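You operate a simulated robot arm through the tools that you are given. There is no shell and no other tool. Be economical: measure what you need, move in short steps, check, and stop when the job is done.

You run a simulated two-armed robot. Do the job below in one go: nothing can be reset, and whatever is moved stays where it is left.

## Task
Pick up the can from the bench of the pipe rack with one hand, pass it to the other hand and put it on the top of the steel cabinet. Set down upright: can.

The check looks at the end state, three seconds after you hand in, the way a careful person would. Anything else that was tipped, shoved, dropped, spilled or broken makes it a failure.

## Robot
Two 7-joint arms with two-finger parallel grippers on one trunk, on a base that drives. Base frame: it is fixed to the floor where the robot stands at the start and does not move with it; the origin is under the middle of the robot, x ahead of it, y to its left, z up; the surface under the hand at the start is at about z = 0.86. Readings come in m, rad, newtons and seconds.
The left shoulder is at the start at [0.05, 0.165, 1.13], the right one opposite. With the tool pointing down near the work surface each hand reaches from about 0.24 to 0.7 m from the robot's upright axis, wherever it stands, measured 20 degrees to its own side. Places, roughly: top of the steel cabinet [-1.6, -1.8, 0.9]. Payload 3.91 kg a hand.
Tool frame (each hand has its own): the origin (TCP) lies between the finger pads and is the grasp point; the fingertips stand 0.03 m ahead of it; z points along the fingers, y is the line along which they close. Largest opening 0.11 m; finger width 0.02, thickness 0.01; the body of the gripper, 0.048 by 0.112 m, starts 0.055 m behind the TCP.
Orientation is that of the tool frame in the base frame, as a unit quaternion [x, y, z, w]. With the fingers straight down and closing along the base's y, the tool's x points along the base's -x, its y along +y and its z along -z.

## Interface
- The arms move only by the tool send_rows. It takes "left_increments", "right_increments" or both (then of equal length, played together; a hand with none holds still); each is a list of rows, each a list of 3 entries, a list of its own where there are three numbers: the turn, a rotation vector about the base's x, y, z in degrees, then the shift along the base's x, y, z in m, then the closure in counts, from 0 (fully open) to 255 (shut). In form: [[[wx, wy, wz], [x, y, z], hand], ...]. A call has 1 to 8 rows; each row shifts and turns the commanded pose from where the row before left it. Each row takes 0.2 s and may step no farther than 0.05 m and 0.15 rad from the row before; otherwise, or with a gripper value out of range, the whole call is refused. Where a pose cannot be reached the arm comes as near as it can. A force on the tool above 40 N (or 10 N above the force at the start of the call, whichever is more), or a blocked arm, ends the call early, and 0.2 s more pass. Each finger travels about 0.045 m/s and halts on what it meets, pressing with about 37 N; the grip force reading is that of the motor and also rises with nothing between the fingers. The clock runs only during rows and for 0.2 s after the last one: add rows that do not move to give the fingers time. It gives the time, the measured TCP pose, the force on the tool (base axes), the opening and the grip force at its end, in the units of the frame above (readings bear some noise), with the torque about the TCP (base axes, N m) and any sound that the robot's microphone picked up.
- Cameras (640 x 400 px; columns grow to the right, rows downward): "scene" is now at [0.1224, -0.005, 1.3104]; the picture's right is [-0.16, -0.99, 0.00], its down [-0.51, 0.08, -0.86] and it looks along [0.85, -0.14, -0.51] (base axes); focal length 284 px, centre (320, 200). "left" rides on the left gripper at [0.072, -0.017, -0.103] in its tool frame; the picture's right is [0.23, 0.97, 0.00], its down [-0.76, 0.18, -0.62] and it looks along [-0.61, 0.14, 0.78] (tool axes); focal length 222 px, centre (320, 200). "right" rides on the right gripper at [0.073, 0.017, -0.103] in its tool frame; the picture's right is [-0.23, 0.97, 0.00], its down [-0.76, -0.18, -0.62] and it looks along [-0.61, -0.14, 0.78] (tool axes); focal length 222 px, centre (320, 200). There is no depth. A picture from a camera that has moved, and an enlarged one, comes with that camera's place and axes in the base frame and with its lens. The place of the scene camera against the robot may be out by one fixed shift of up to 0.012 m in any direction.
- camera(camera): a new picture of that camera. No time passes.
- raise_lower(by): slides the trunk up (or, below 0, down) by that many m; the arms and the scene camera ride with it, the base frame stays. It gives what a move gives, with no picture.
- base_move(legs): drives the robot by 1 to 6 legs, each [ahead, left, turn to the left] in m, m and rad, along the robot's own axes; the way and the turn of a leg run together, so that a leg with both is an arc; at most 1.5 m and 3.142 rad a leg. The arms and the cameras ride along, it lands a little off, and it stops where it bumps. It gives what a move gives.
- aim_head(pan, tilt): turns the head with the scene camera to pan (to the left, within 1.396 rad either way) and tilt (down, from -0.506 to 1.204), counted from straight ahead of the robot. It gives what a move gives.
- close_up(camera, box): a new picture of the part [left, top, right, bottom] of that camera's present view, enlarged. No time passes.
- close_job(): hands the job in; it is judged then, once.

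Go step by step. Nothing tells you exact positions but the pictures and the camera data: compare them with the known pose of the tool, close in by small moves and look again before you grip or let go. The budget is 120 turns and 108 pictures, counting those below and the enlarged ones. Unless the task says otherwise, let go and move clear before handing in, and close with one line.

The tools are called after "Emit:" as a command line: name --argument value ..., lists and objects as JSON in quotes. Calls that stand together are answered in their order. send_rows: Moves the arms, as the interface text tells. Its arguments: {"type":"object","properties":{"left_increments":{"type":"array","items":{"type":"array"}},"right_increments":{"type":"array","items":{"type":"array"}}},"required":[]} The other tools are called the same way: raise_lower (by) slides the trunk up or down; base_move (legs) drives the base; aim_head (pan, tilt) turns the head that bears the scene camera; camera (camera) takes a picture; close_up (camera, box) takes an enlarged picture of a part of a camera's view; close_job () hands the job in.

At the start:

```text
time: 0.0
left_position: [0.4128, 0.0525, 1.1701]
left_orientation: [-0.001, 1.0, 0.0, -0.001]
left_ft_force: [0.0, -0.3, -0.3]
left_ft_torque: [0.01, -0.03, 0.01]
left_finger_gap: 0.11
left_grip_force: 0.0
right_position: [0.3778, -0.3295, 1.128]
right_orientation: [0.001, 1.0, 0.0, 0.0]
right_ft_force: [-0.3, 0.2, 0.4]
right_ft_torque: [-0.03, -0.01, 0.02]
right_finger_gap: 0.1101
right_grip_force: 0.0
trunk travel left (down, up): [-0.35, 0.153]
robot x, y, heading: [-0.0014, -0.0017, 0.006]
head pan, tilt: [-0.164, 0.539]
```

scene: 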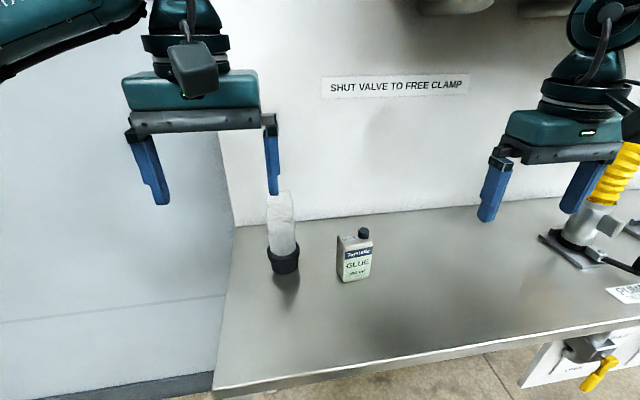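
right: 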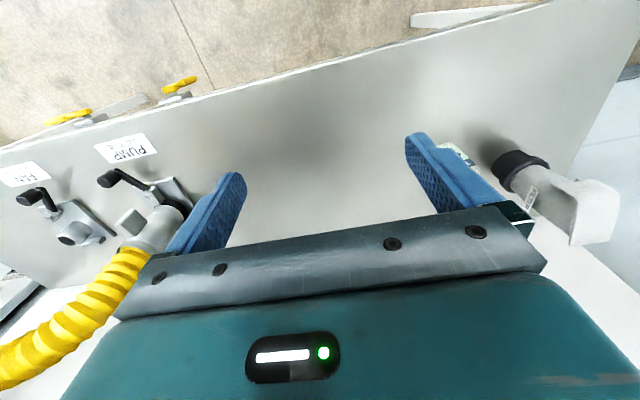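
left: 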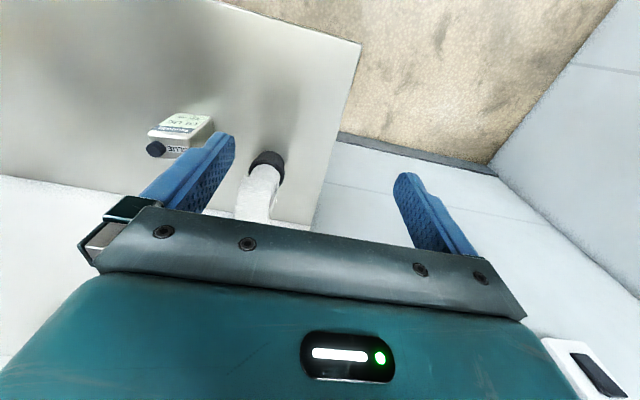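

I see a glue can on the bench, a pipe with a black end beside it, and a sign about a valve and a clamp. I'll look closer before moving.

Emit:
close_up --camera "scene" --box '[230, 180, 430, 305]'

Emit:
close_up --camera "right" --box '[0, 60, 260, 260]'

Emit:
aim_head --pan -0.6 --tilt 0.5

Emit:
camera --camera "scene"

```text
3.20 times, centred on (330, 242) of scene
camera zoom: at [0.1224, -0.005, 1.3104], right [-0.16, -0.99, 0.0], down [-0.51, 0.08, -0.86], along [0.85, -0.14, -0.51], focal length 910 px, centre (288, 64)
```

zoom: 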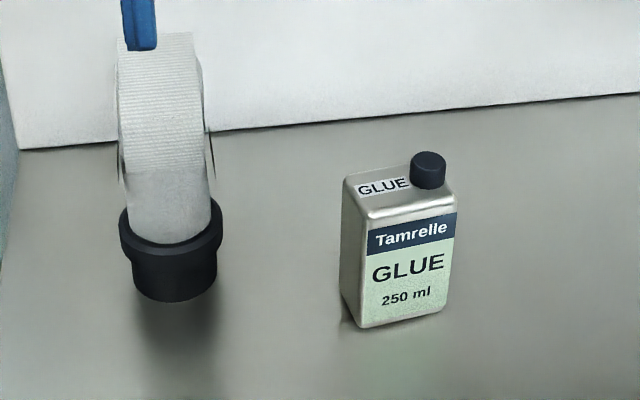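

```text
2.00 times, centred on (130, 160) of right
camera zoom: at [0.3061, -0.3117, 1.231], right [0.23, 0.97, 0.0], down [0.76, -0.18, 0.62], along [0.61, -0.14, -0.78], focal length 444 px, centre (700, 280)
```

zoom: 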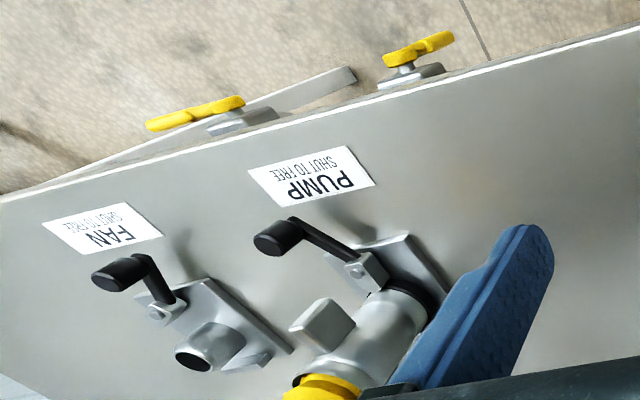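

```text
time: 0.9
left_position: [0.4131, 0.0514, 1.1706]
left_orientation: [0.0, 1.0, 0.0, 0.0]
left_ft_force: [-0.3, -0.3, -1.0]
left_ft_torque: [0.0, 0.02, -0.02]
left_finger_gap: 0.1099
left_grip_force: 0.1
right_position: [0.3779, -0.3301, 1.1271]
right_orientation: [0.001, 1.0, 0.001, -0.001]
right_ft_force: [-0.3, 0.1, -0.1]
right_ft_torque: [0.01, 0.04, 0.0]
right_finger_gap: 0.11
right_grip_force: 0.2
trunk travel left (down, up): [-0.35, 0.153]
robot x, y, heading: [0.0025, -0.0004, 0.006]
head pan, tilt: [-0.6, 0.499]
```

```text
102 pictures are left
camera scene: at [0.1086, -0.0416, 1.3141], right [-0.56, -0.83, 0.0], down [-0.4, 0.27, -0.88], along [0.72, -0.5, -0.48], focal length 284 px, centre (320, 200)
```

scene: 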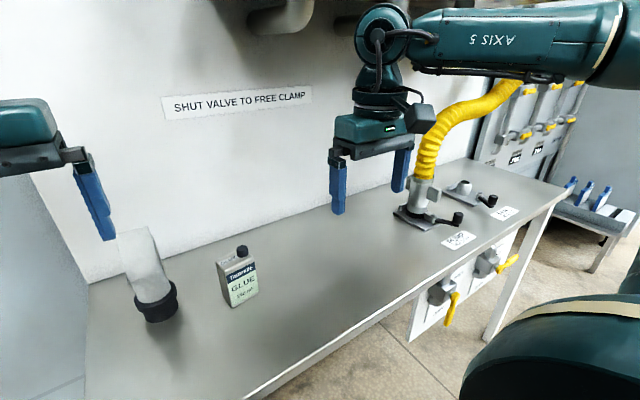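

The can stands free on the bench near [0.55, -0.15]; its thin side points along x. I plan to pick with the right hand from above, closing along x, then receive with the left hand tilted in from the left. First, a precise look.

Emit:
close_up --camera "scene" --box '[180, 220, 308, 320]'

Emit:
send_rows --right_increments '[[[0, 0, 8.4], [0, 0, 0], 0], [[0, 0, 8.4], [0, 0, 0], 0], [[0, 0, 8.4], [0, 0, 0], 0], [[0, 0, 8.4], [0, 0, 0], 0], [[0, 0, 8.4], [0, 0, 0], 0], [[0, 0, 8.4], [0, 0, 0], 0], [[0, 0, 8.4], [0, 0, 0], 0], [[0, 0, 8.4], [0, 0, 0], 0]]' --left_increments '[[[0, 0, 0], [-0.02, 0.03, 0], 0], [[0, 0, 0], [-0.02, 0.03, 0], 0], [[0, 0, 0], [-0.02, 0.03, 0], 0], [[0, 0, 0], [-0.01, 0.03, 0], 0], [[0, 0, 0], [0, 0.03, 0], 0], [[0, 0, 0], [0, 0, 0], 0], [[0, 0, 0], [0, 0, 0], 0], [[0, 0, 0], [0, 0, 0], 0]]'

```text
4.00 times, centred on (244, 270) of scene
camera zoom: at [0.1086, -0.0416, 1.3141], right [-0.56, -0.83, 0.0], down [-0.4, 0.27, -0.88], along [0.72, -0.5, -0.48], focal length 1137 px, centre (624, -80)
```

zoom: 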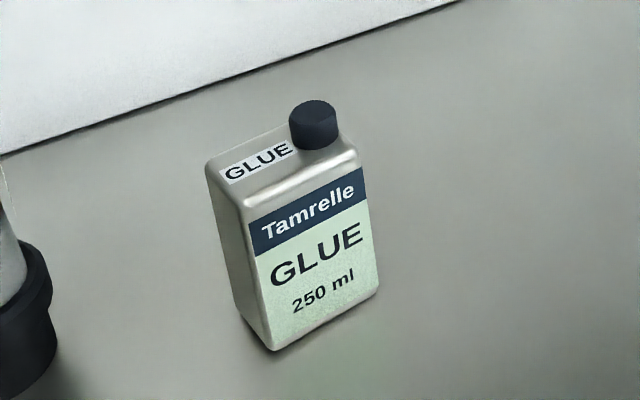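

```text
time: 2.7
left_position: [0.3423, 0.203, 1.1696]
left_orientation: [-0.001, 1.0, -0.001, 0.0]
left_ft_force: [0.0, 0.2, -0.7]
left_ft_torque: [-0.02, 0.0, -0.01]
left_finger_gap: 0.1099
left_grip_force: 0.1
right_position: [0.3014, -0.2246, 1.1477]
right_orientation: [-0.553, 0.833, -0.001, 0.001]
right_ft_force: [0.3, -0.1, -0.4]
right_ft_torque: [-0.03, 0.0, 0.03]
right_finger_gap: 0.1099
right_grip_force: 0.0
right hand out of reach, approached as far as the arm can: row 5, 6, 7, 8
trunk travel left (down, up): [-0.35, 0.153]
robot x, y, heading: [0.0041, 0.0036, 0.001]
head pan, tilt: [-0.6, 0.499]
```

The can's bottom centre is near [0.544, -0.146], turned about +5°. The right hand turned but drifted out of position, so I'll move it toward the can's column and see whether it recovers.

Emit:
send_rows --right_increments '[[[0, 0, 0], [0.04, 0.04, 0], 0], [[0, 0, 0], [0.04, 0.04, 0], 0], [[0, 0, 0], [0.04, 0.04, -0.02], 0], [[0, 0, 0], [0.02, 0.04, -0.03], 0], [[0, 0, 0], [0.02, 0.02, -0.03], 0], [[0, 0, 0], [0, 0, 0], 0]]'

Emit:
camera --camera "scene"

```text
refused: row 1 steps farther than a row can; nothing moved
```

```text
100 pictures are left
camera scene: at [0.1084, -0.0414, 1.3141], right [-0.56, -0.83, 0.0], down [-0.39, 0.27, -0.88], along [0.72, -0.5, -0.48], focal length 284 px, centre (320, 200)
```

scene: 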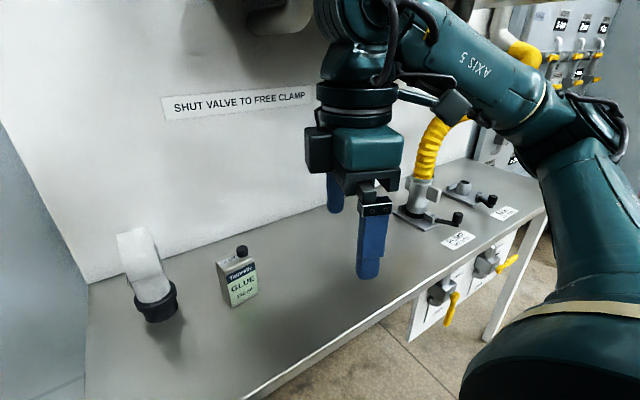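

Emit:
send_rows --right_increments '[[[0, 0, 0], [0.035, 0.03, 0], 0], [[0, 0, 0], [0.035, 0.03, 0], 0], [[0, 0, 0], [0.035, 0.03, -0.01], 0], [[0, 0, 0], [0.035, 0.03, -0.01], 0], [[0, 0, 0], [0.025, 0.03, -0.02], 0], [[0, 0, 0], [0, 0.03, -0.03], 0], [[0, 0, 0], [0, 0, 0], 0]]'

```text
time: 4.3
left_position: [0.341, 0.2013, 1.1694]
left_orientation: [0.0, 1.0, 0.0, 0.0]
left_ft_force: [-0.2, -0.7, -0.5]
left_ft_torque: [-0.02, 0.02, 0.02]
left_finger_gap: 0.11
left_grip_force: 0.0
right_position: [0.3779, -0.0975, 1.0995]
right_orientation: [-0.553, 0.833, 0.0, -0.001]
right_ft_force: [0.6, 0.0, 0.5]
right_ft_torque: [0.0, -0.02, 0.0]
right_finger_gap: 0.11
right_grip_force: 0.0
right hand out of reach, approached as far as the arm can: row 1, 2, 3, 4, 5, 6
trunk travel left (down, up): [-0.35, 0.153]
robot x, y, heading: [-0.0008, 0.0042, 0.001]
head pan, tilt: [-0.6, 0.499]
```

With the hand turned across, the can is out of reach, so the yaw range matters. I'll bring the right hand back to a moderate yaw and test how far the left can turn and tilt.

Emit:
send_rows --right_increments '[[[0, 0, -8], [0, -0.03, 0], 0], [[0, 0, -8], [0, -0.03, 0], 0], [[0, 0, -8], [0, -0.03, 0], 0], [[0, 0, -8], [0, -0.03, 0], 0], [[0, 0, -8], [0, -0.03, 0], 0], [[0, 0, -8], [0, -0.02, 0], 0], [[0, 0, -8], [0, 0, 0], 0], [[0, 0, -8], [0, 0, 0], 0]]' --left_increments '[[[-6, 0, -6], [0, 0, 0], 0], [[-6, 0, -6], [0, 0, 0], 0], [[-6, 0, -6], [0, 0, 0], 0], [[-6, 0, -6], [0, 0, 0], 0], [[-6, 0, -6], [0, 0, 0], 0], [[-6, 0, -6], [0, 0, 0], 0], [[0, 0, -8.4], [0, 0, 0], 0], [[0, 0, -8.4], [0, 0, 0], 0]]'

```text
time: 6.1
left_position: [0.3441, 0.202, 1.17]
left_orientation: [0.433, 0.848, -0.301, -0.045]
left_ft_force: [0.1, 0.2, -0.3]
left_ft_torque: [0.0, 0.04, 0.0]
left_finger_gap: 0.1099
left_grip_force: 0.1
right_position: [0.3775, -0.2685, 1.1]
right_orientation: [-0.025, 1.0, 0.001, 0.001]
right_ft_force: [0.4, -0.2, -0.4]
right_ft_torque: [0.05, -0.01, 0.03]
right_finger_gap: 0.1099
right_grip_force: 0.1
trunk travel left (down, up): [-0.35, 0.153]
robot x, y, heading: [0.0003, 0.0037, -0.0]
head pan, tilt: [-0.6, 0.499]
```

The left hand can take that combined tilt and yaw. I'll continue it to the full receiving pose: pointing down and to the right, closing along x.

Emit:
send_rows --left_increments '[[[-3.5, -6.7, -3.5], [0, 0, 0], 0], [[-3.5, -6.7, -3.5], [0, 0, 0], 0], [[-3.5, -6.7, -3.5], [0, 0, 0], 0], [[-3.5, -6.7, -3.5], [0, 0, 0], 0], [[-3.5, -6.7, -3.5], [0, 0, 0], 0], [[-3.5, -6.7, -3.5], [0, 0, 0], 0]]'

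Emit:
aim_head --pan 0.0 --tilt 0.5

Emit:
camera --camera "scene"

```text
time: 7.5
left_position: [0.2849, 0.1587, 1.1892]
left_orientation: [0.652, 0.655, -0.269, 0.272]
left_ft_force: [-0.3, -0.1, -0.1]
left_ft_torque: [0.01, -0.01, -0.01]
left_finger_gap: 0.1101
left_grip_force: 0.1
left hand out of reach, approached as far as the arm can: row 3, 4, 5, 6
right_position: [0.3763, -0.2687, 1.0998]
right_orientation: [-0.026, 1.0, 0.0, 0.0]
right_ft_force: [0.2, -0.5, -0.1]
right_ft_torque: [0.0, -0.03, 0.02]
right_finger_gap: 0.11
right_grip_force: 0.0
trunk travel left (down, up): [-0.35, 0.153]
robot x, y, heading: [-0.0024, -0.0001, -0.005]
head pan, tilt: [-0.6, 0.499]
```

```text
time: 8.5
left_position: [0.2856, 0.1573, 1.1902]
left_orientation: [0.651, 0.656, -0.269, 0.27]
left_ft_force: [0.6, 0.5, -0.4]
left_ft_torque: [0.03, 0.04, -0.01]
left_finger_gap: 0.1099
left_grip_force: 0.0
right_position: [0.3778, -0.2691, 1.1002]
right_orientation: [-0.027, 1.0, -0.001, 0.0]
right_ft_force: [0.4, -0.2, 0.1]
right_ft_torque: [0.0, 0.02, 0.01]
right_finger_gap: 0.1099
right_grip_force: 0.1
trunk travel left (down, up): [-0.35, 0.153]
robot x, y, heading: [0.0015, -0.0005, -0.002]
head pan, tilt: [0.0, 0.499]
```

```text
99 pictures are left
camera scene: at [0.1245, 0.0096, 1.3141], right [0.0, -1.0, 0.0], down [-0.48, 0.0, -0.88], along [0.88, 0.0, -0.48], focal length 284 px, centre (320, 200)
```

scene: 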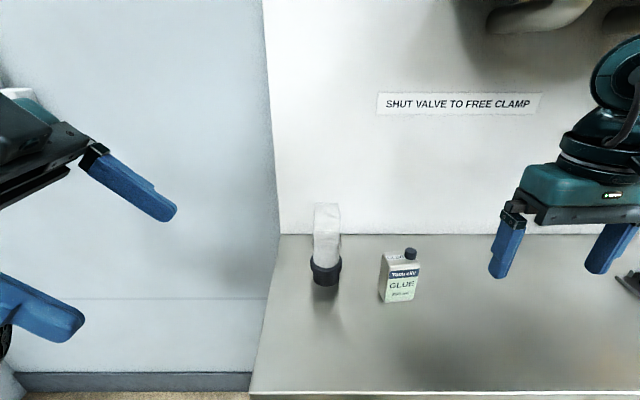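

The mirrored crossways pose is cramped. Better plan: the right hand picks at about neutral yaw across the can's width, then the left receives across the thickness from back-left. I'll move the right hand above the can now.

Emit:
send_rows --right_increments '[[[0, 0, 2], [0.03, 0.02, 0], 60], [[0, 0, 0], [0.03, 0.02, 0], 60], [[0, 0, 0], [0.03, 0.025, 0], 60], [[0, 0, 0], [0.03, 0.03, 0], 60], [[0, 0, 0], [0.046, 0.028, -0.02], 60], [[0, 0, 0], [0, 0, 0], 60]]'

Emit:
camera --camera "scene"

Emit:
camera --camera "right"

```text
refused: row 5 steps farther than a row can; nothing moved
```

```text
98 pictures are left
camera scene: at [0.1245, 0.0096, 1.3141], right [0.0, -1.0, 0.0], down [-0.48, 0.0, -0.88], along [0.88, 0.0, -0.48], focal length 284 px, centre (320, 200)
```

scene: 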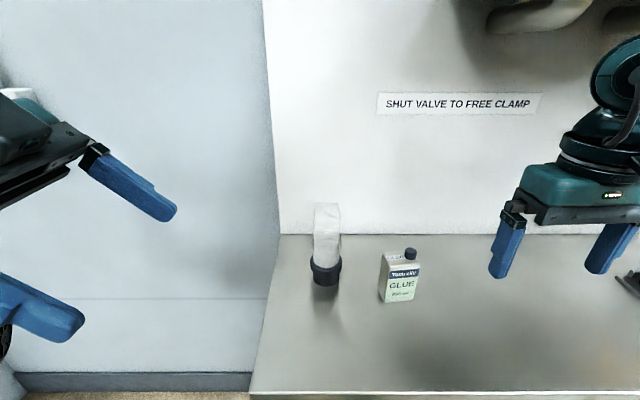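

```text
97 pictures are left
camera right: at [0.3041, -0.2546, 1.2032], right [0.17, 0.98, 0.0], down [0.77, -0.14, 0.62], along [0.61, -0.11, -0.78], focal length 222 px, centre (320, 200)
```

right: 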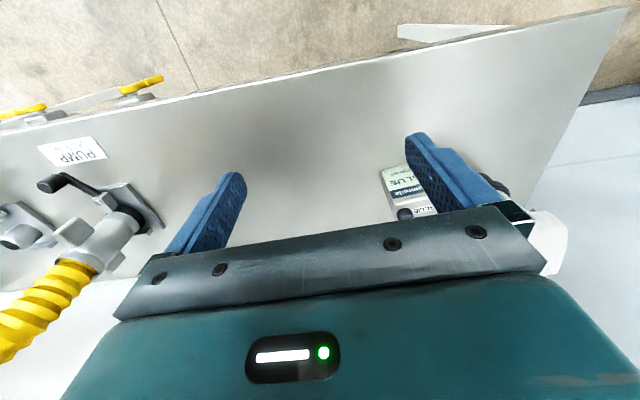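

Emit:
send_rows --right_increments '[[[0, 0, 2], [0.03, 0.02, 0], 60], [[0, 0, 0], [0.03, 0.02, 0], 60], [[0, 0, 0], [0.03, 0.025, 0], 60], [[0, 0, 0], [0.03, 0.03, 0], 60], [[0, 0, 0], [0.036, 0.028, 0], 60], [[0, 0, 0], [0, 0, -0.02], 60]]'

Emit:
camera --camera "scene"

Emit:
camera --camera "right"

```text
time: 9.9
left_position: [0.2866, 0.1586, 1.189]
left_orientation: [0.651, 0.655, -0.269, 0.272]
left_ft_force: [1.2, -0.7, -1.2]
left_ft_torque: [0.0, 0.0, -0.03]
left_finger_gap: 0.1101
left_grip_force: 0.1
right_position: [0.5083, -0.1733, 1.077]
right_orientation: [-0.044, 0.999, -0.001, 0.0]
right_ft_force: [0.0, -0.8, -0.6]
right_ft_torque: [-0.01, 0.04, -0.02]
right_finger_gap: 0.0841
right_grip_force: 0.1
right hand out of reach, approached as far as the arm can: row 5
trunk travel left (down, up): [-0.35, 0.153]
robot x, y, heading: [0.0004, -0.0015, -0.0]
head pan, tilt: [0.0, 0.499]
```

```text
96 pictures are left
camera scene: at [0.125, 0.0096, 1.314], right [0.0, -1.0, 0.0], down [-0.48, 0.0, -0.88], along [0.88, 0.0, -0.48], focal length 284 px, centre (320, 200)
```

scene: 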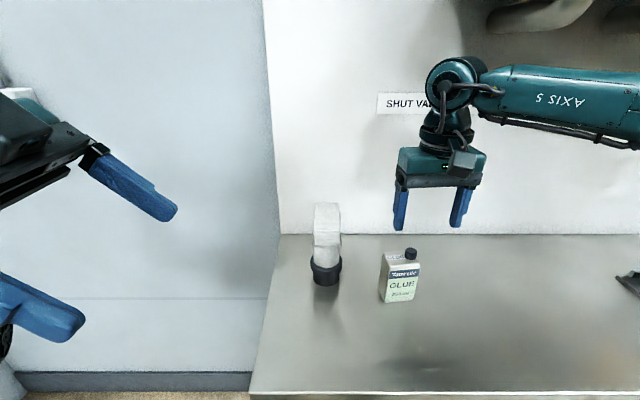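

```text
95 pictures are left
camera right: at [0.4352, -0.1619, 1.1794], right [0.14, 0.99, 0.0], down [0.77, -0.11, 0.62], along [0.62, -0.09, -0.78], focal length 222 px, centre (320, 200)
```

right: 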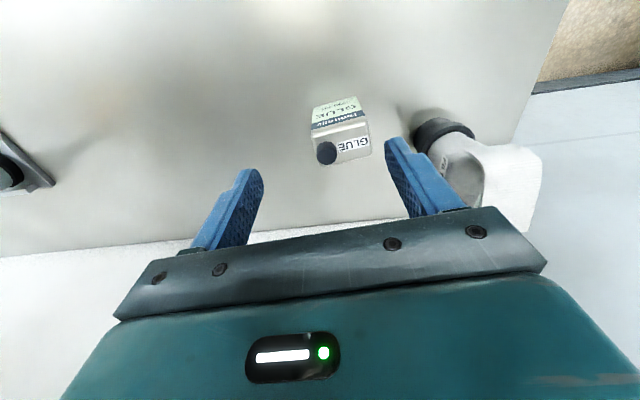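

Emit:
close_up --camera "right" --box '[280, 75, 408, 175]'

Emit:
close_up --camera "scene" --box '[340, 220, 468, 320]'

```text
4.00 times, centred on (344, 125) of right
camera zoom: at [0.4352, -0.1619, 1.1794], right [0.14, 0.99, 0.0], down [0.77, -0.11, 0.62], along [0.62, -0.09, -0.78], focal length 888 px, centre (224, 500)
```

zoom: 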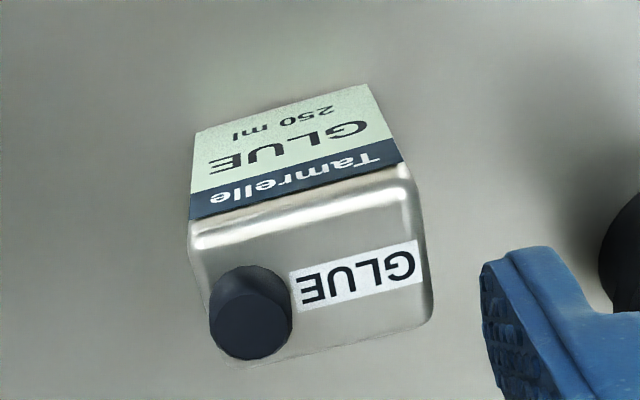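

```text
4.00 times, centred on (404, 270) of scene
camera zoom: at [0.125, 0.0096, 1.314], right [0.0, -1.0, 0.0], down [-0.48, 0.0, -0.88], along [0.88, 0.0, -0.48], focal length 1137 px, centre (-16, -80)
```

zoom: 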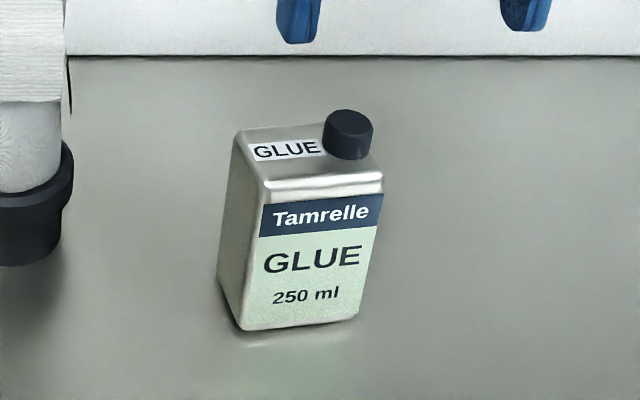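

The can's top centre is near [0.543, -0.151], yaw about 6°, top at about 0.95. I'll shift above it and lower a little.

Emit:
send_rows --right_increments '[[[0, 0, 1], [0.012, 0.008, -0.02], 60], [[0, 0, 0], [0.012, 0.008, -0.02], 60], [[0, 0, 0], [0.011, 0.007, -0.01], 60], [[0, 0, 0], [0, 0, 0], 60]]'

Emit:
camera --camera "right"

```text
time: 10.9
left_position: [0.2856, 0.1581, 1.1898]
left_orientation: [0.651, 0.656, -0.268, 0.272]
left_ft_force: [0.0, 0.5, 0.0]
left_ft_torque: [0.01, 0.0, -0.01]
left_finger_gap: 0.1098
left_grip_force: 0.0
right_position: [0.515, -0.1754, 1.0254]
right_orientation: [-0.053, 0.999, 0.0, 0.0]
right_ft_force: [-0.2, -0.7, 0.4]
right_ft_torque: [-0.02, 0.0, -0.01]
right_finger_gap: 0.0838
right_grip_force: 0.0
right hand out of reach, approached as far as the arm can: row 1, 2, 3
trunk travel left (down, up): [-0.35, 0.153]
robot x, y, heading: [-0.0001, -0.0003, -0.001]
head pan, tilt: [0.0, 0.499]
```

```text
92 pictures are left
camera right: at [0.4424, -0.1644, 1.1284], right [0.12, 0.99, 0.0], down [0.78, -0.1, 0.62], along [0.62, -0.08, -0.78], focal length 222 px, centre (320, 200)
```

right: 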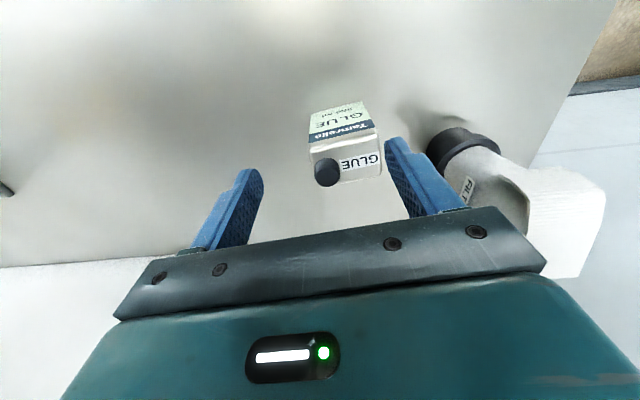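

The arm is short here, so I'll raise the hand and step the base 0.1 m right and a little ahead.

Emit:
send_rows --right_increments '[[[0, 0, 0], [-0.02, -0.02, 0.03], 60], [[0, 0, 0], [-0.02, 0, 0.03], 60]]'

Emit:
base_move --legs '[[0.03, -0.12, 0]]'

```text
time: 11.5
left_position: [0.2848, 0.1585, 1.1894]
left_orientation: [0.653, 0.655, -0.269, 0.271]
left_ft_force: [1.2, -0.2, -0.6]
left_ft_torque: [0.0, 0.01, -0.01]
left_finger_gap: 0.11
left_grip_force: 0.0
right_position: [0.4743, -0.1933, 1.0865]
right_orientation: [-0.053, 0.999, 0.0, 0.0]
right_ft_force: [0.8, 0.7, -0.3]
right_ft_torque: [-0.02, 0.02, 0.02]
right_finger_gap: 0.0843
right_grip_force: 0.1
trunk travel left (down, up): [-0.35, 0.153]
robot x, y, heading: [-0.0008, 0.0008, 0.002]
head pan, tilt: [0.0, 0.499]
```

```text
time: 13.2
left_position: [0.315, 0.0401, 1.1897]
left_orientation: [0.653, 0.654, -0.269, 0.271]
left_ft_force: [-0.5, 0.0, -0.3]
left_ft_torque: [0.0, -0.03, 0.02]
left_finger_gap: 0.11
left_grip_force: 0.0
right_position: [0.504, -0.3118, 1.0852]
right_orientation: [-0.053, 0.999, 0.0, 0.0]
right_ft_force: [-0.4, -0.6, 0.1]
right_ft_torque: [0.0, -0.03, -0.05]
right_finger_gap: 0.0842
right_grip_force: 0.1
trunk travel left (down, up): [-0.35, 0.153]
robot x, y, heading: [0.0276, -0.1168, -0.007]
head pan, tilt: [0.0, 0.499]
```

Emit:
send_rows --right_increments '[[[0, 0, 0], [0.01, 0.03, 0], 60], [[0, 0, 0], [0.01, 0.03, 0], 60], [[0, 0, 0], [0.01, 0.03, 0], 60], [[0, 0, 0], [0.009, 0.03, 0], 60], [[0, 0, 0], [0, 0.03, 0], 60], [[0, 0, 0], [0, 0.011, -0.03], 60], [[0, 0, 0], [0, 0, 0], 60]]'

Emit:
camera --camera "right"

```text
time: 14.8
left_position: [0.3148, 0.0414, 1.1897]
left_orientation: [0.652, 0.655, -0.268, 0.271]
left_ft_force: [-0.1, 0.2, 0.8]
left_ft_torque: [0.01, 0.02, -0.02]
left_finger_gap: 0.11
left_grip_force: 0.1
right_position: [0.4823, -0.2425, 1.0447]
right_orientation: [-0.052, 0.999, 0.0, 0.001]
right_ft_force: [0.0, -0.7, 0.3]
right_ft_torque: [-0.05, -0.02, -0.01]
right_finger_gap: 0.084
right_grip_force: 0.0
right hand out of reach, approached as far as the arm can: row 2, 3, 4, 5, 6
trunk travel left (down, up): [-0.35, 0.153]
robot x, y, heading: [0.0315, -0.1137, -0.001]
head pan, tilt: [0.0, 0.499]
```

```text
91 pictures are left
camera right: at [0.4092, -0.2321, 1.1474], right [0.12, 0.99, 0.0], down [0.78, -0.1, 0.62], along [0.62, -0.08, -0.78], focal length 222 px, centre (320, 200)
```

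right: 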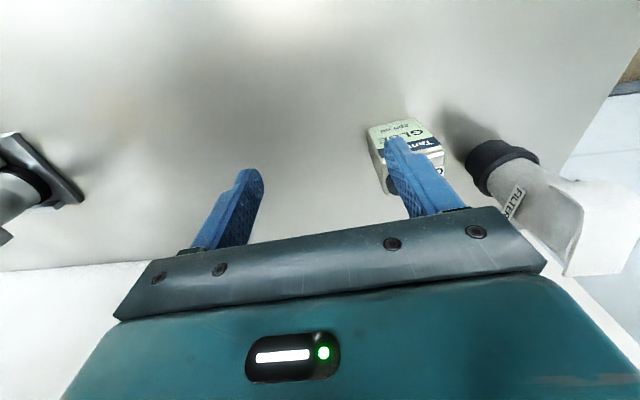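

The limit comes from reaching inward. I'll raise and retract the right hand, then place the base back left and turn it about 17° left so the can sits on the right hand's own side.

Emit:
send_rows --right_increments '[[[0, 0, 0], [-0.03, -0.03, 0.02], 60], [[0, 0, 0], [-0.03, -0.02, 0.03], 60], [[0, 0, 0], [-0.03, -0.02, 0.03], 60], [[0, 0, 0], [-0.02, -0.02, 0.03], 60]]'

Emit:
base_move --legs '[[0, 0.12, 0], [0, 0, 0.3]]'

Emit:
camera --camera "right"

Emit:
camera --camera "scene"

```text
time: 15.8
left_position: [0.3146, 0.0401, 1.1891]
left_orientation: [0.653, 0.654, -0.269, 0.271]
left_ft_force: [0.6, 0.0, 0.2]
left_ft_torque: [0.02, 0.02, 0.0]
left_finger_gap: 0.1101
left_grip_force: 0.1
right_position: [0.3715, -0.3328, 1.158]
right_orientation: [-0.053, 0.999, -0.001, 0.0]
right_ft_force: [0.1, 0.8, 0.6]
right_ft_torque: [-0.02, -0.01, 0.02]
right_finger_gap: 0.0844
right_grip_force: 0.0
trunk travel left (down, up): [-0.35, 0.153]
robot x, y, heading: [0.0333, -0.115, -0.003]
head pan, tilt: [0.0, 0.499]
```

```text
time: 18.5
left_position: [0.2582, 0.2399, 1.19]
left_orientation: [0.548, 0.744, -0.226, 0.309]
left_ft_force: [-0.8, 1.0, -0.6]
left_ft_torque: [-0.05, 0.02, 0.02]
left_finger_gap: 0.11
left_grip_force: 0.0
right_position: [0.4203, -0.1004, 1.1576]
right_orientation: [-0.2, 0.98, 0.0, 0.0]
right_ft_force: [0.1, 0.0, 0.3]
right_ft_torque: [-0.01, 0.0, 0.0]
right_finger_gap: 0.0841
right_grip_force: 0.0
trunk travel left (down, up): [-0.35, 0.153]
robot x, y, heading: [0.0294, 0.001, 0.298]
head pan, tilt: [0.0, 0.499]
```

```text
90 pictures are left
camera right: at [0.3476, -0.1125, 1.2607], right [-0.17, 0.99, 0.0], down [0.77, 0.13, 0.62], along [0.61, 0.11, -0.78], focal length 222 px, centre (320, 200)
```

right: 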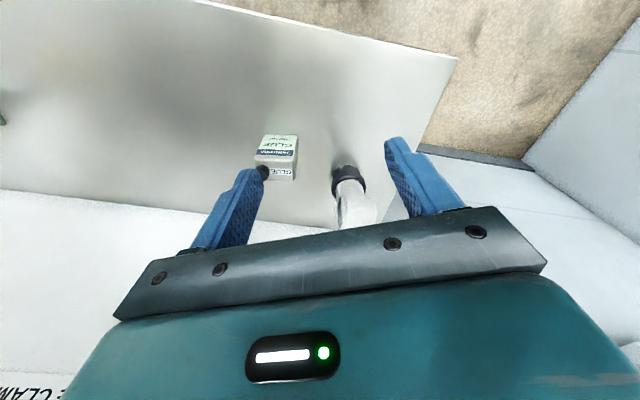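

```text
89 pictures are left
camera scene: at [0.1487, 0.0504, 1.3141], right [0.29, -0.96, 0.0], down [-0.46, -0.14, -0.88], along [0.84, 0.26, -0.48], focal length 284 px, centre (320, 200)
```

scene: 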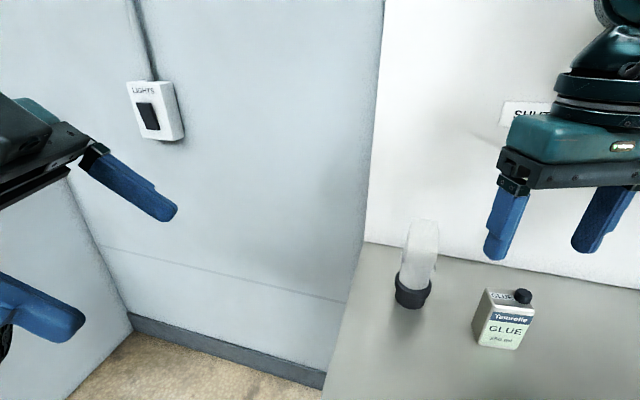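

Emit:
send_rows --right_increments '[[[0, 0, -5], [0.02, -0.02, 0], 60], [[0, 0, -4], [0.02, -0.02, 0], 60], [[0, 0, -4], [0.03, -0.01, -0.01], 60], [[0, 0, -4], [0.03, 0, -0.03], 60], [[0, 0, 0], [0.023, 0, -0.03], 60], [[0, 0, 0], [0, 0, -0.04], 60], [[0, 0, 0], [0, 0, 0], 60]]'

Emit:
camera --camera "right"

```text
time: 20.1
left_position: [0.2571, 0.239, 1.1902]
left_orientation: [0.548, 0.744, -0.225, 0.308]
left_ft_force: [-0.3, 0.7, -0.3]
left_ft_torque: [-0.02, -0.01, -0.02]
left_finger_gap: 0.1102
left_grip_force: 0.1
right_position: [0.5448, -0.1513, 1.047]
right_orientation: [-0.053, 0.999, 0.0, 0.0]
right_ft_force: [0.1, 0.3, -0.1]
right_ft_torque: [0.0, 0.02, -0.01]
right_finger_gap: 0.084
right_grip_force: 0.0
trunk travel left (down, up): [-0.35, 0.153]
robot x, y, heading: [0.0322, 0.0018, 0.294]
head pan, tilt: [0.0, 0.499]
```

```text
88 pictures are left
camera right: at [0.4718, -0.1416, 1.1498], right [0.12, 0.99, 0.0], down [0.78, -0.1, 0.62], along [0.62, -0.08, -0.78], focal length 222 px, centre (320, 200)
```

right: 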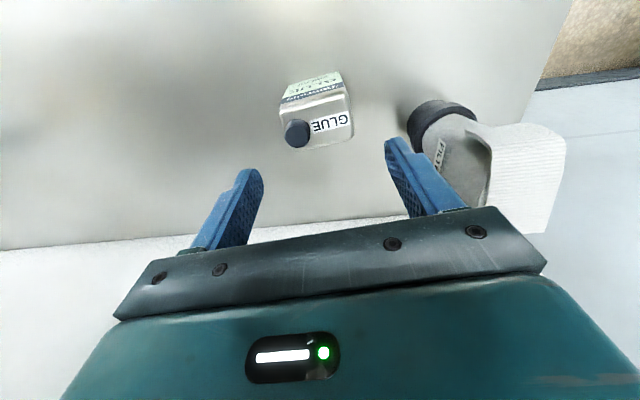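

Reached, with the can aligned between the fingers. I'll descend to a TCP height of about 0.95, so the fingertips cover the upper third, and look again.

Emit:
send_rows --right_increments '[[[0, 0, 0], [-0.002, -0.001, -0.025], 60], [[0, 0, 0], [-0.003, 0, -0.025], 60], [[0, 0, 0], [0, 0, -0.024], 60], [[0, 0, 0], [0, 0, -0.021], 60], [[0, 0, 0], [0, 0, 0], 60]]'

Emit:
camera --camera "right"

Emit:
camera --camera "scene"

```text
time: 21.3
left_position: [0.2574, 0.2406, 1.1901]
left_orientation: [0.548, 0.744, -0.225, 0.308]
left_ft_force: [-0.2, -0.3, -0.2]
left_ft_torque: [0.0, -0.03, 0.0]
left_finger_gap: 0.1102
left_grip_force: 0.1
right_position: [0.5394, -0.1525, 0.9519]
right_orientation: [-0.053, 0.999, 0.0, 0.001]
right_ft_force: [0.1, -0.3, -0.7]
right_ft_torque: [0.0, 0.01, 0.02]
right_finger_gap: 0.0846
right_grip_force: 0.0
trunk travel left (down, up): [-0.35, 0.153]
robot x, y, heading: [0.0326, 0.0026, 0.293]
head pan, tilt: [0.0, 0.499]
```

```text
87 pictures are left
camera right: at [0.4659, -0.1426, 1.0552], right [0.12, 0.99, 0.0], down [0.78, -0.1, 0.62], along [0.62, -0.08, -0.78], focal length 222 px, centre (320, 200)
```

right: 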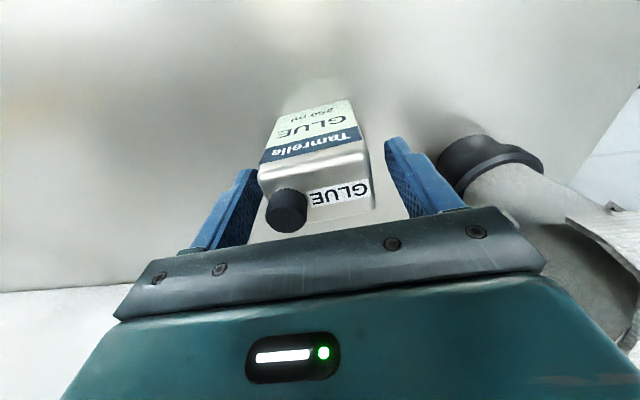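

```text
86 pictures are left
camera scene: at [0.1487, 0.0502, 1.3141], right [0.29, -0.96, 0.0], down [-0.46, -0.14, -0.88], along [0.84, 0.26, -0.48], focal length 284 px, centre (320, 200)
```

scene: 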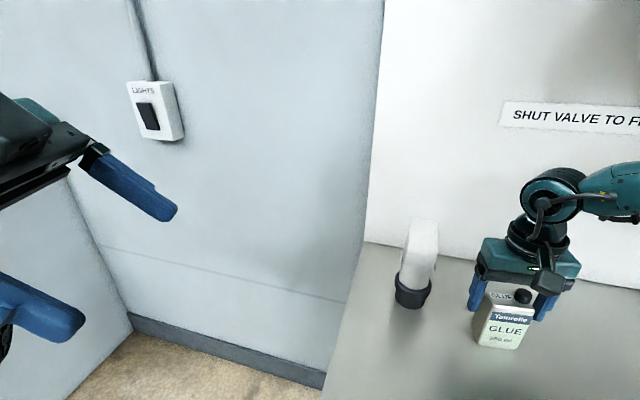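

Well aligned. Closing.

Emit:
send_rows --right_increments '[[[0, 0, 0], [0, 0, 0], 100], [[0, 0, 0], [0, 0, 0], 150], [[0, 0, 0], [0, 0, 0], 200], [[0, 0, 0], [0, 0, 0], 200], [[0, 0, 0], [0, 0, 0], 200]]'

Emit:
camera --camera "right"

```text
time: 22.5
left_position: [0.2572, 0.2394, 1.1902]
left_orientation: [0.548, 0.744, -0.226, 0.308]
left_ft_force: [-1.2, 0.1, -0.2]
left_ft_torque: [0.02, 0.0, -0.01]
left_finger_gap: 0.11
left_grip_force: 0.1
right_position: [0.5396, -0.1539, 0.953]
right_orientation: [-0.053, 0.999, 0.0, -0.001]
right_ft_force: [0.0, 0.0, 0.0]
right_ft_torque: [-0.04, -0.02, -0.01]
right_finger_gap: 0.062
right_grip_force: 36.7
trunk travel left (down, up): [-0.35, 0.153]
robot x, y, heading: [0.0277, 0.0086, 0.3]
head pan, tilt: [0.0, 0.499]
```

```text
85 pictures are left
camera right: at [0.466, -0.1426, 1.0554], right [0.12, 0.99, 0.0], down [0.78, -0.1, 0.62], along [0.62, -0.08, -0.78], focal length 222 px, centre (320, 200)
```

right: 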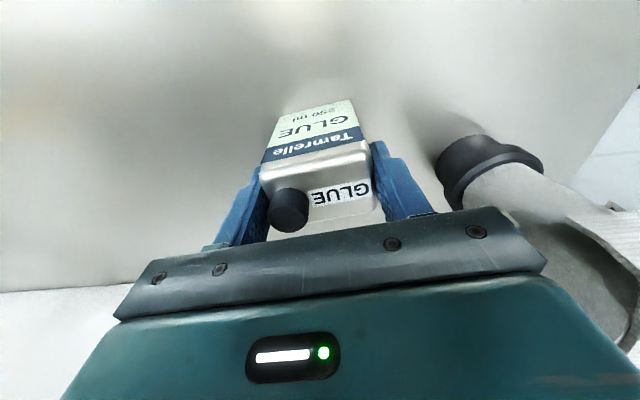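

Gripped at a width of 0.062 m. I'll lift straight up.

Emit:
send_rows --right_increments '[[[0, 0, 0], [0, 0, 0.02], 200], [[0, 0, 0], [0, 0, 0.03], 200], [[0, 0, 0], [0, 0, 0.04], 200], [[0, 0, 0], [0, 0, 0.04], 200], [[0, 0, 0], [-0.01, 0, 0.04], 200], [[0, 0, 0], [-0.03, 0, 0.03], 200], [[0, 0, 0], [-0.03, 0, 0.02], 200], [[0, 0, 0], [-0.03, 0, 0], 200]]'

Emit:
camera --camera "scene"

```text
time: 24.3
left_position: [0.2583, 0.2404, 1.1896]
left_orientation: [0.548, 0.744, -0.226, 0.308]
left_ft_force: [0.9, -0.6, 0.5]
left_ft_torque: [0.04, 0.03, 0.02]
left_finger_gap: 0.1102
left_grip_force: 0.0
right_position: [0.4363, -0.152, 1.1736]
right_orientation: [-0.053, 0.999, 0.0, -0.001]
right_ft_force: [-0.6, -0.5, -2.6]
right_ft_torque: [0.0, -0.02, 0.02]
right_finger_gap: 0.0617
right_grip_force: 36.8
trunk travel left (down, up): [-0.35, 0.153]
robot x, y, heading: [0.029, 0.0056, 0.293]
head pan, tilt: [0.0, 0.499]
```

```text
84 pictures are left
camera scene: at [0.1485, 0.05, 1.3141], right [0.29, -0.96, 0.0], down [-0.46, -0.14, -0.88], along [0.84, 0.26, -0.48], focal length 284 px, centre (320, 200)
```

scene: 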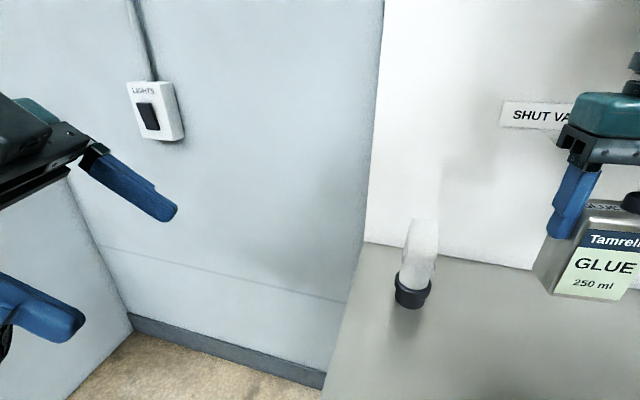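

The can is lifted cleanly. I'll turn the base back to heading zero so the axes line up, then prepare the handover in front of the robot.

Emit:
base_move --legs '[[0, 0, -0.296]]'

Emit:
camera --camera "scene"

```text
time: 25.6
left_position: [0.3157, 0.1632, 1.1902]
left_orientation: [0.652, 0.655, -0.269, 0.271]
left_ft_force: [-0.3, 0.4, -0.1]
left_ft_torque: [-0.05, -0.01, -0.01]
left_finger_gap: 0.1102
left_grip_force: 0.1
right_position: [0.3729, -0.2651, 1.1722]
right_orientation: [0.096, 0.995, 0.0, 0.0]
right_ft_force: [-0.1, 0.9, -2.9]
right_ft_torque: [0.03, -0.02, 0.02]
right_finger_gap: 0.0618
right_grip_force: 37.0
trunk travel left (down, up): [-0.35, 0.153]
robot x, y, heading: [0.0329, 0.0062, -0.004]
head pan, tilt: [0.0, 0.499]
```

```text
83 pictures are left
camera scene: at [0.1541, 0.0147, 1.314], right [0.0, -1.0, 0.0], down [-0.48, 0.0, -0.88], along [0.88, 0.0, -0.48], focal length 284 px, centre (320, 200)
```

scene: 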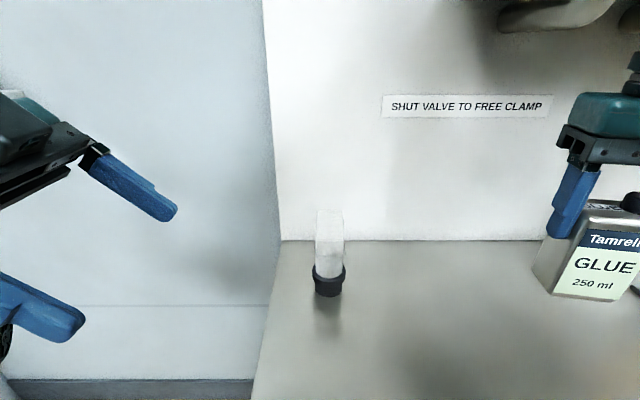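

Now turning the right hand to about +45° yaw while bringing the can to the middle, with the left hand waiting back-left.

Emit:
send_rows --right_increments '[[[0, 0, 7], [0.005, 0.02, -0.01], 200], [[0, 0, 7], [0.005, 0.02, -0.01], 200], [[0, 0, 7], [0.005, 0.02, -0.01], 200], [[0, 0, 7], [0.005, 0.02, -0.01], 200], [[0, 0, 7], [0.005, 0.02, -0.01], 200], [[0, 0, 7], [0.005, 0.02, -0.01], 200], [[0, 0, 7], [0.005, 0.02, -0.01], 200], [[0, 0, 7], [0, 0.02, 0], 200]]' --left_increments '[[[0, 0, 0], [0, 0.015, 0], 0], [[0, 0, 0], [0, 0.015, 0], 0], [[0, 0, 0], [0, 0.015, 0], 0], [[0, 0, 0], [0, 0, 0], 0], [[0, 0, 0], [0, 0, 0], 0], [[0, 0, 0], [0, 0, 0], 0], [[0, 0, 0], [0, 0, 0], 0], [[0, 0, 0], [0, 0, 0], 0]]'

Emit:
camera --camera "scene"

```text
time: 27.4
left_position: [0.2978, 0.1929, 1.1958]
left_orientation: [0.652, 0.655, -0.269, 0.271]
left_ft_force: [0.4, 0.4, -0.1]
left_ft_torque: [-0.01, -0.03, -0.02]
left_finger_gap: 0.11
left_grip_force: 0.1
left hand out of reach, approached as far as the arm can: row 1, 2, 3
right_position: [0.4095, -0.1042, 1.0998]
right_orientation: [-0.384, 0.923, 0.0, 0.0]
right_ft_force: [0.6, 0.4, -2.6]
right_ft_torque: [0.01, -0.02, -0.01]
right_finger_gap: 0.0617
right_grip_force: 37.1
trunk travel left (down, up): [-0.35, 0.153]
robot x, y, heading: [0.0289, 0.0042, -0.004]
head pan, tilt: [0.0, 0.499]
```

```text
82 pictures are left
camera scene: at [0.1545, 0.0151, 1.314], right [0.0, -1.0, 0.0], down [-0.48, 0.0, -0.88], along [0.88, 0.0, -0.48], focal length 284 px, centre (320, 200)
```

scene: 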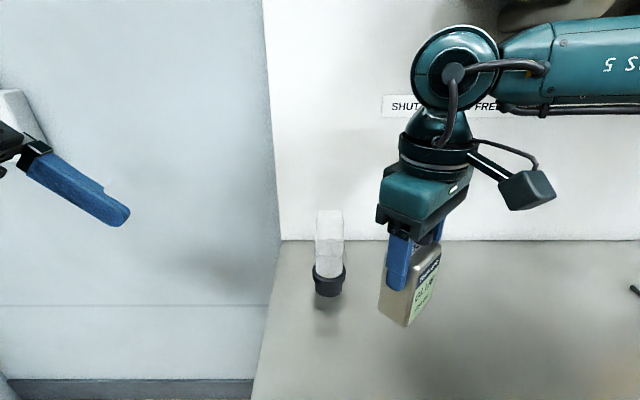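

The right hand holds the can at [0.41, -0.104] with yaw 45°, thin faces open to back-left. I'll orient the left hand for the approach and move it to a standoff.

Emit:
send_rows --left_increments '[[[0, 0, 7.5], [-0.01, 0, 0], 60], [[0, 0, 7.5], [0, -0.01, 0], 60], [[0, 0, 7.5], [0, -0.01, 0], 60], [[0, 0, 7.5], [0, 0, 0], 70], [[0, 0, 7.5], [0, 0, 0], 80], [[0, 0, 7.5], [0, 0, 0], 80], [[-5, -5, 0], [0, 0, 0], 80], [[0, 0, 0], [0, 0, 0], 80]]'

Emit:
camera --camera "scene"

Emit:
camera --camera "left"

```text
time: 29.2
left_position: [0.2925, 0.176, 1.2085]
left_orientation: [0.342, 0.831, -0.166, 0.406]
left_ft_force: [0.5, -0.7, -0.3]
left_ft_torque: [0.01, 0.0, -0.01]
left_finger_gap: 0.0754
left_grip_force: 0.1
left hand out of reach, approached as far as the arm can: row 7
right_position: [0.4081, -0.1051, 1.1002]
right_orientation: [-0.382, 0.924, 0.0, -0.001]
right_ft_force: [0.5, -0.3, -3.6]
right_ft_torque: [0.02, -0.02, 0.0]
right_finger_gap: 0.0617
right_grip_force: 37.0
trunk travel left (down, up): [-0.35, 0.153]
robot x, y, heading: [0.0302, 0.0059, -0.002]
head pan, tilt: [0.0, 0.499]
```

```text
81 pictures are left
camera scene: at [0.1541, 0.0149, 1.3141], right [0.0, -1.0, 0.0], down [-0.48, 0.0, -0.88], along [0.88, 0.0, -0.48], focal length 284 px, centre (320, 200)
```

scene: 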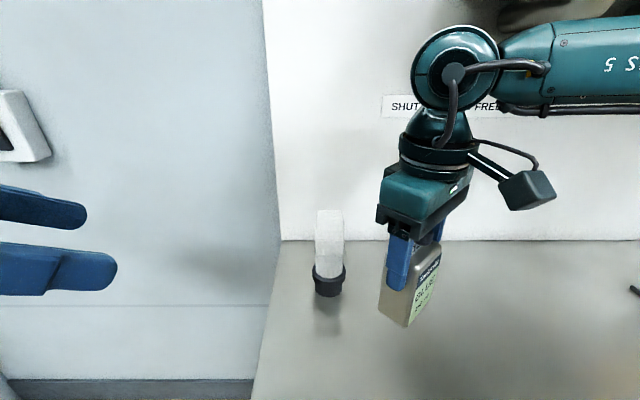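

```text
80 pictures are left
camera left: at [0.1908, 0.2522, 1.2142], right [0.59, 0.79, -0.18], down [0.11, 0.14, 0.98], along [0.8, -0.6, 0.0], focal length 222 px, centre (320, 200)
```

left: 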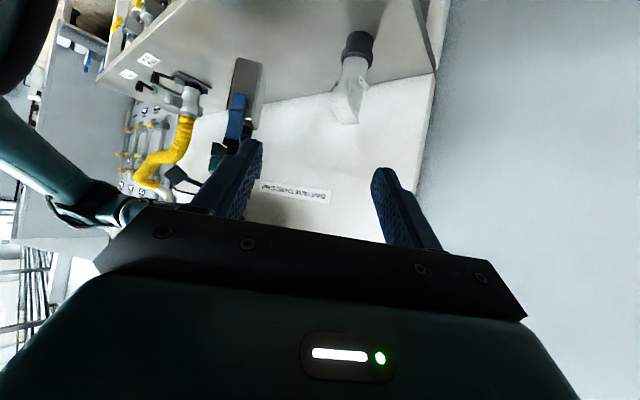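

The left hand has the right orientation. I'll move to a standoff 0.12 m behind the can along the approach axis.

Emit:
send_rows --left_increments '[[[0, 0, 0], [0, -0.03, -0.01], 80], [[0, 0, 0], [0.005, -0.035, -0.015], 80], [[0, 0, 0], [0.01, -0.035, -0.015], 80], [[0, 0, 0], [0.01, -0.035, -0.015], 80], [[0, 0, 0], [0.01, -0.035, -0.015], 80], [[0, 0, 0], [0.005, -0.032, -0.015], 80], [[0, 0, 0], [0, 0, 0], 80]]'

Emit:
camera --camera "scene"

Emit:
camera --camera "left"

```text
time: 30.8
left_position: [0.3457, -0.0242, 1.1407]
left_orientation: [0.343, 0.831, -0.168, 0.405]
left_ft_force: [-0.3, -0.3, -0.9]
left_ft_torque: [-0.01, -0.03, 0.01]
left_finger_gap: 0.0754
left_grip_force: 0.1
left hand out of reach, approached as far as the arm can: row 1, 2
right_position: [0.4077, -0.1038, 1.1016]
right_orientation: [-0.383, 0.924, 0.001, 0.0]
right_ft_force: [-0.2, -0.6, -2.6]
right_ft_torque: [0.01, -0.01, 0.02]
right_finger_gap: 0.0617
right_grip_force: 37.4
trunk travel left (down, up): [-0.35, 0.153]
robot x, y, heading: [0.027, 0.0074, -0.002]
head pan, tilt: [0.0, 0.499]
```

```text
79 pictures are left
camera scene: at [0.1541, 0.0153, 1.314], right [0.0, -1.0, 0.0], down [-0.48, 0.0, -0.88], along [0.88, 0.0, -0.48], focal length 284 px, centre (320, 200)
```

scene: 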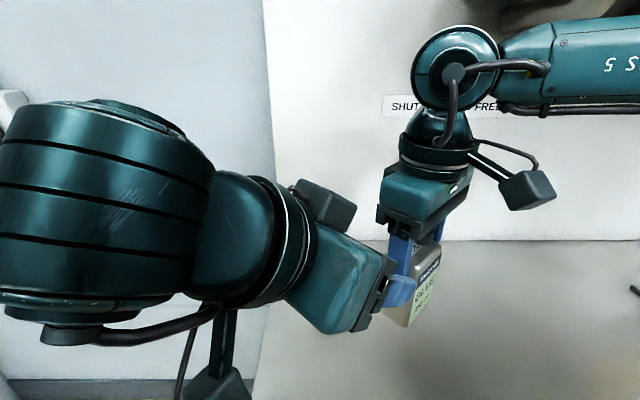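

```text
78 pictures are left
camera left: at [0.2426, 0.0514, 1.1462], right [0.59, 0.79, -0.18], down [0.11, 0.14, 0.98], along [0.8, -0.6, 0.0], focal length 222 px, centre (320, 200)
```

left: 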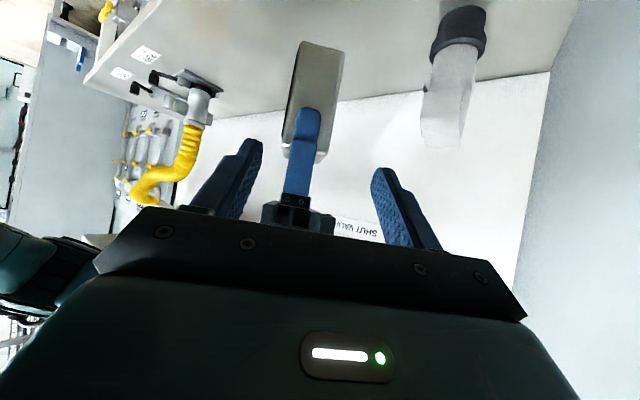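

The receiver has a box on its upper side, so I'll come in a bit flatter and lower. I'll step to a 6 cm standoff and check alignment.

Emit:
send_rows --left_increments '[[[-2.8, -2.8, 0], [0, 0, -0.03], 80], [[0, 0, 0], [0, -0.01, -0.03], 80], [[0, 0, 0], [0.006, -0.014, 0], 80], [[0, 0, 0], [0, 0, 0], 80]]'

Emit:
camera --camera "scene"

Emit:
camera --camera "left"

Emit:
camera --camera "right"

```text
time: 31.8
left_position: [0.3515, -0.0495, 1.082]
left_orientation: [0.336, 0.817, -0.178, 0.434]
left_ft_force: [0.9, 0.7, -0.4]
left_ft_torque: [0.01, 0.02, 0.02]
left_finger_gap: 0.0755
left_grip_force: 0.1
right_position: [0.4079, -0.1043, 1.1016]
right_orientation: [-0.384, 0.923, 0.0, 0.0]
right_ft_force: [0.0, -0.6, -2.3]
right_ft_torque: [-0.03, 0.01, 0.02]
right_finger_gap: 0.0616
right_grip_force: 37.0
trunk travel left (down, up): [-0.35, 0.153]
robot x, y, heading: [0.0322, 0.0056, 0.0]
head pan, tilt: [0.0, 0.499]
```

```text
77 pictures are left
camera scene: at [0.1541, 0.0151, 1.314], right [0.0, -1.0, 0.0], down [-0.48, 0.0, -0.88], along [0.88, 0.0, -0.48], focal length 284 px, centre (320, 200)
```

scene: 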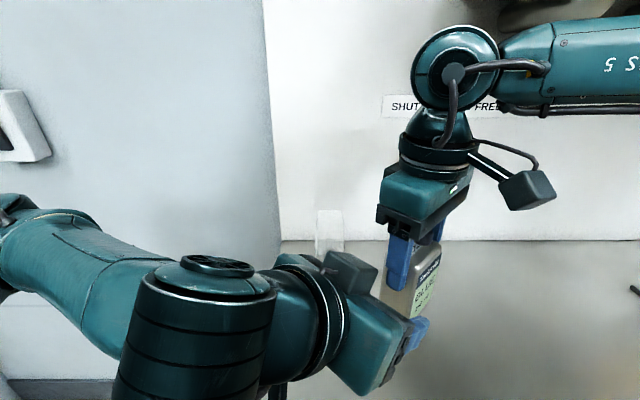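

```text
76 pictures are left
camera left: at [0.2489, 0.0271, 1.0786], right [0.59, 0.78, -0.19], down [0.06, 0.19, 0.98], along [0.8, -0.59, 0.07], focal length 222 px, centre (320, 200)
```

left: 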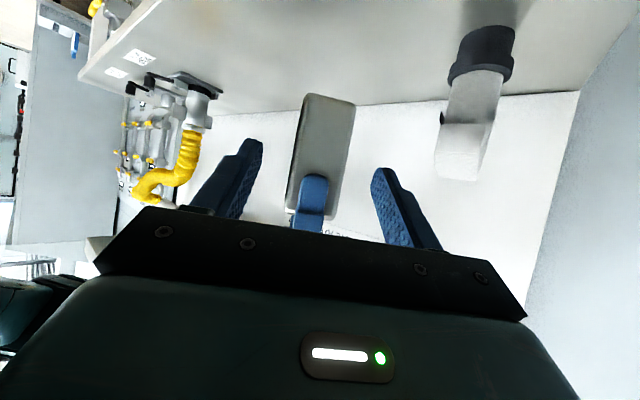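

```text
75 pictures are left
camera right: at [0.346, -0.1425, 1.2047], right [-0.53, 0.85, 0.0], down [0.66, 0.41, 0.62], along [0.53, 0.33, -0.78], focal length 222 px, centre (320, 200)
```

right: 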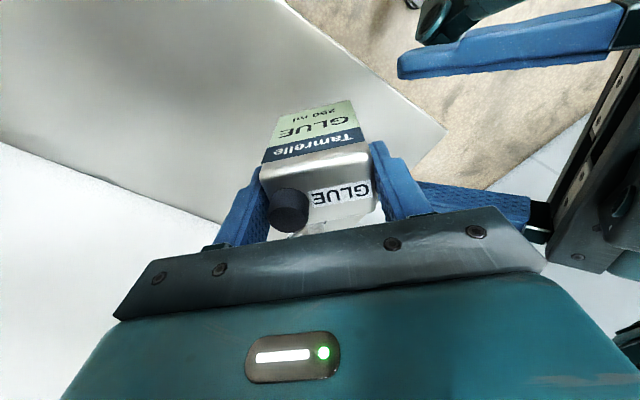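

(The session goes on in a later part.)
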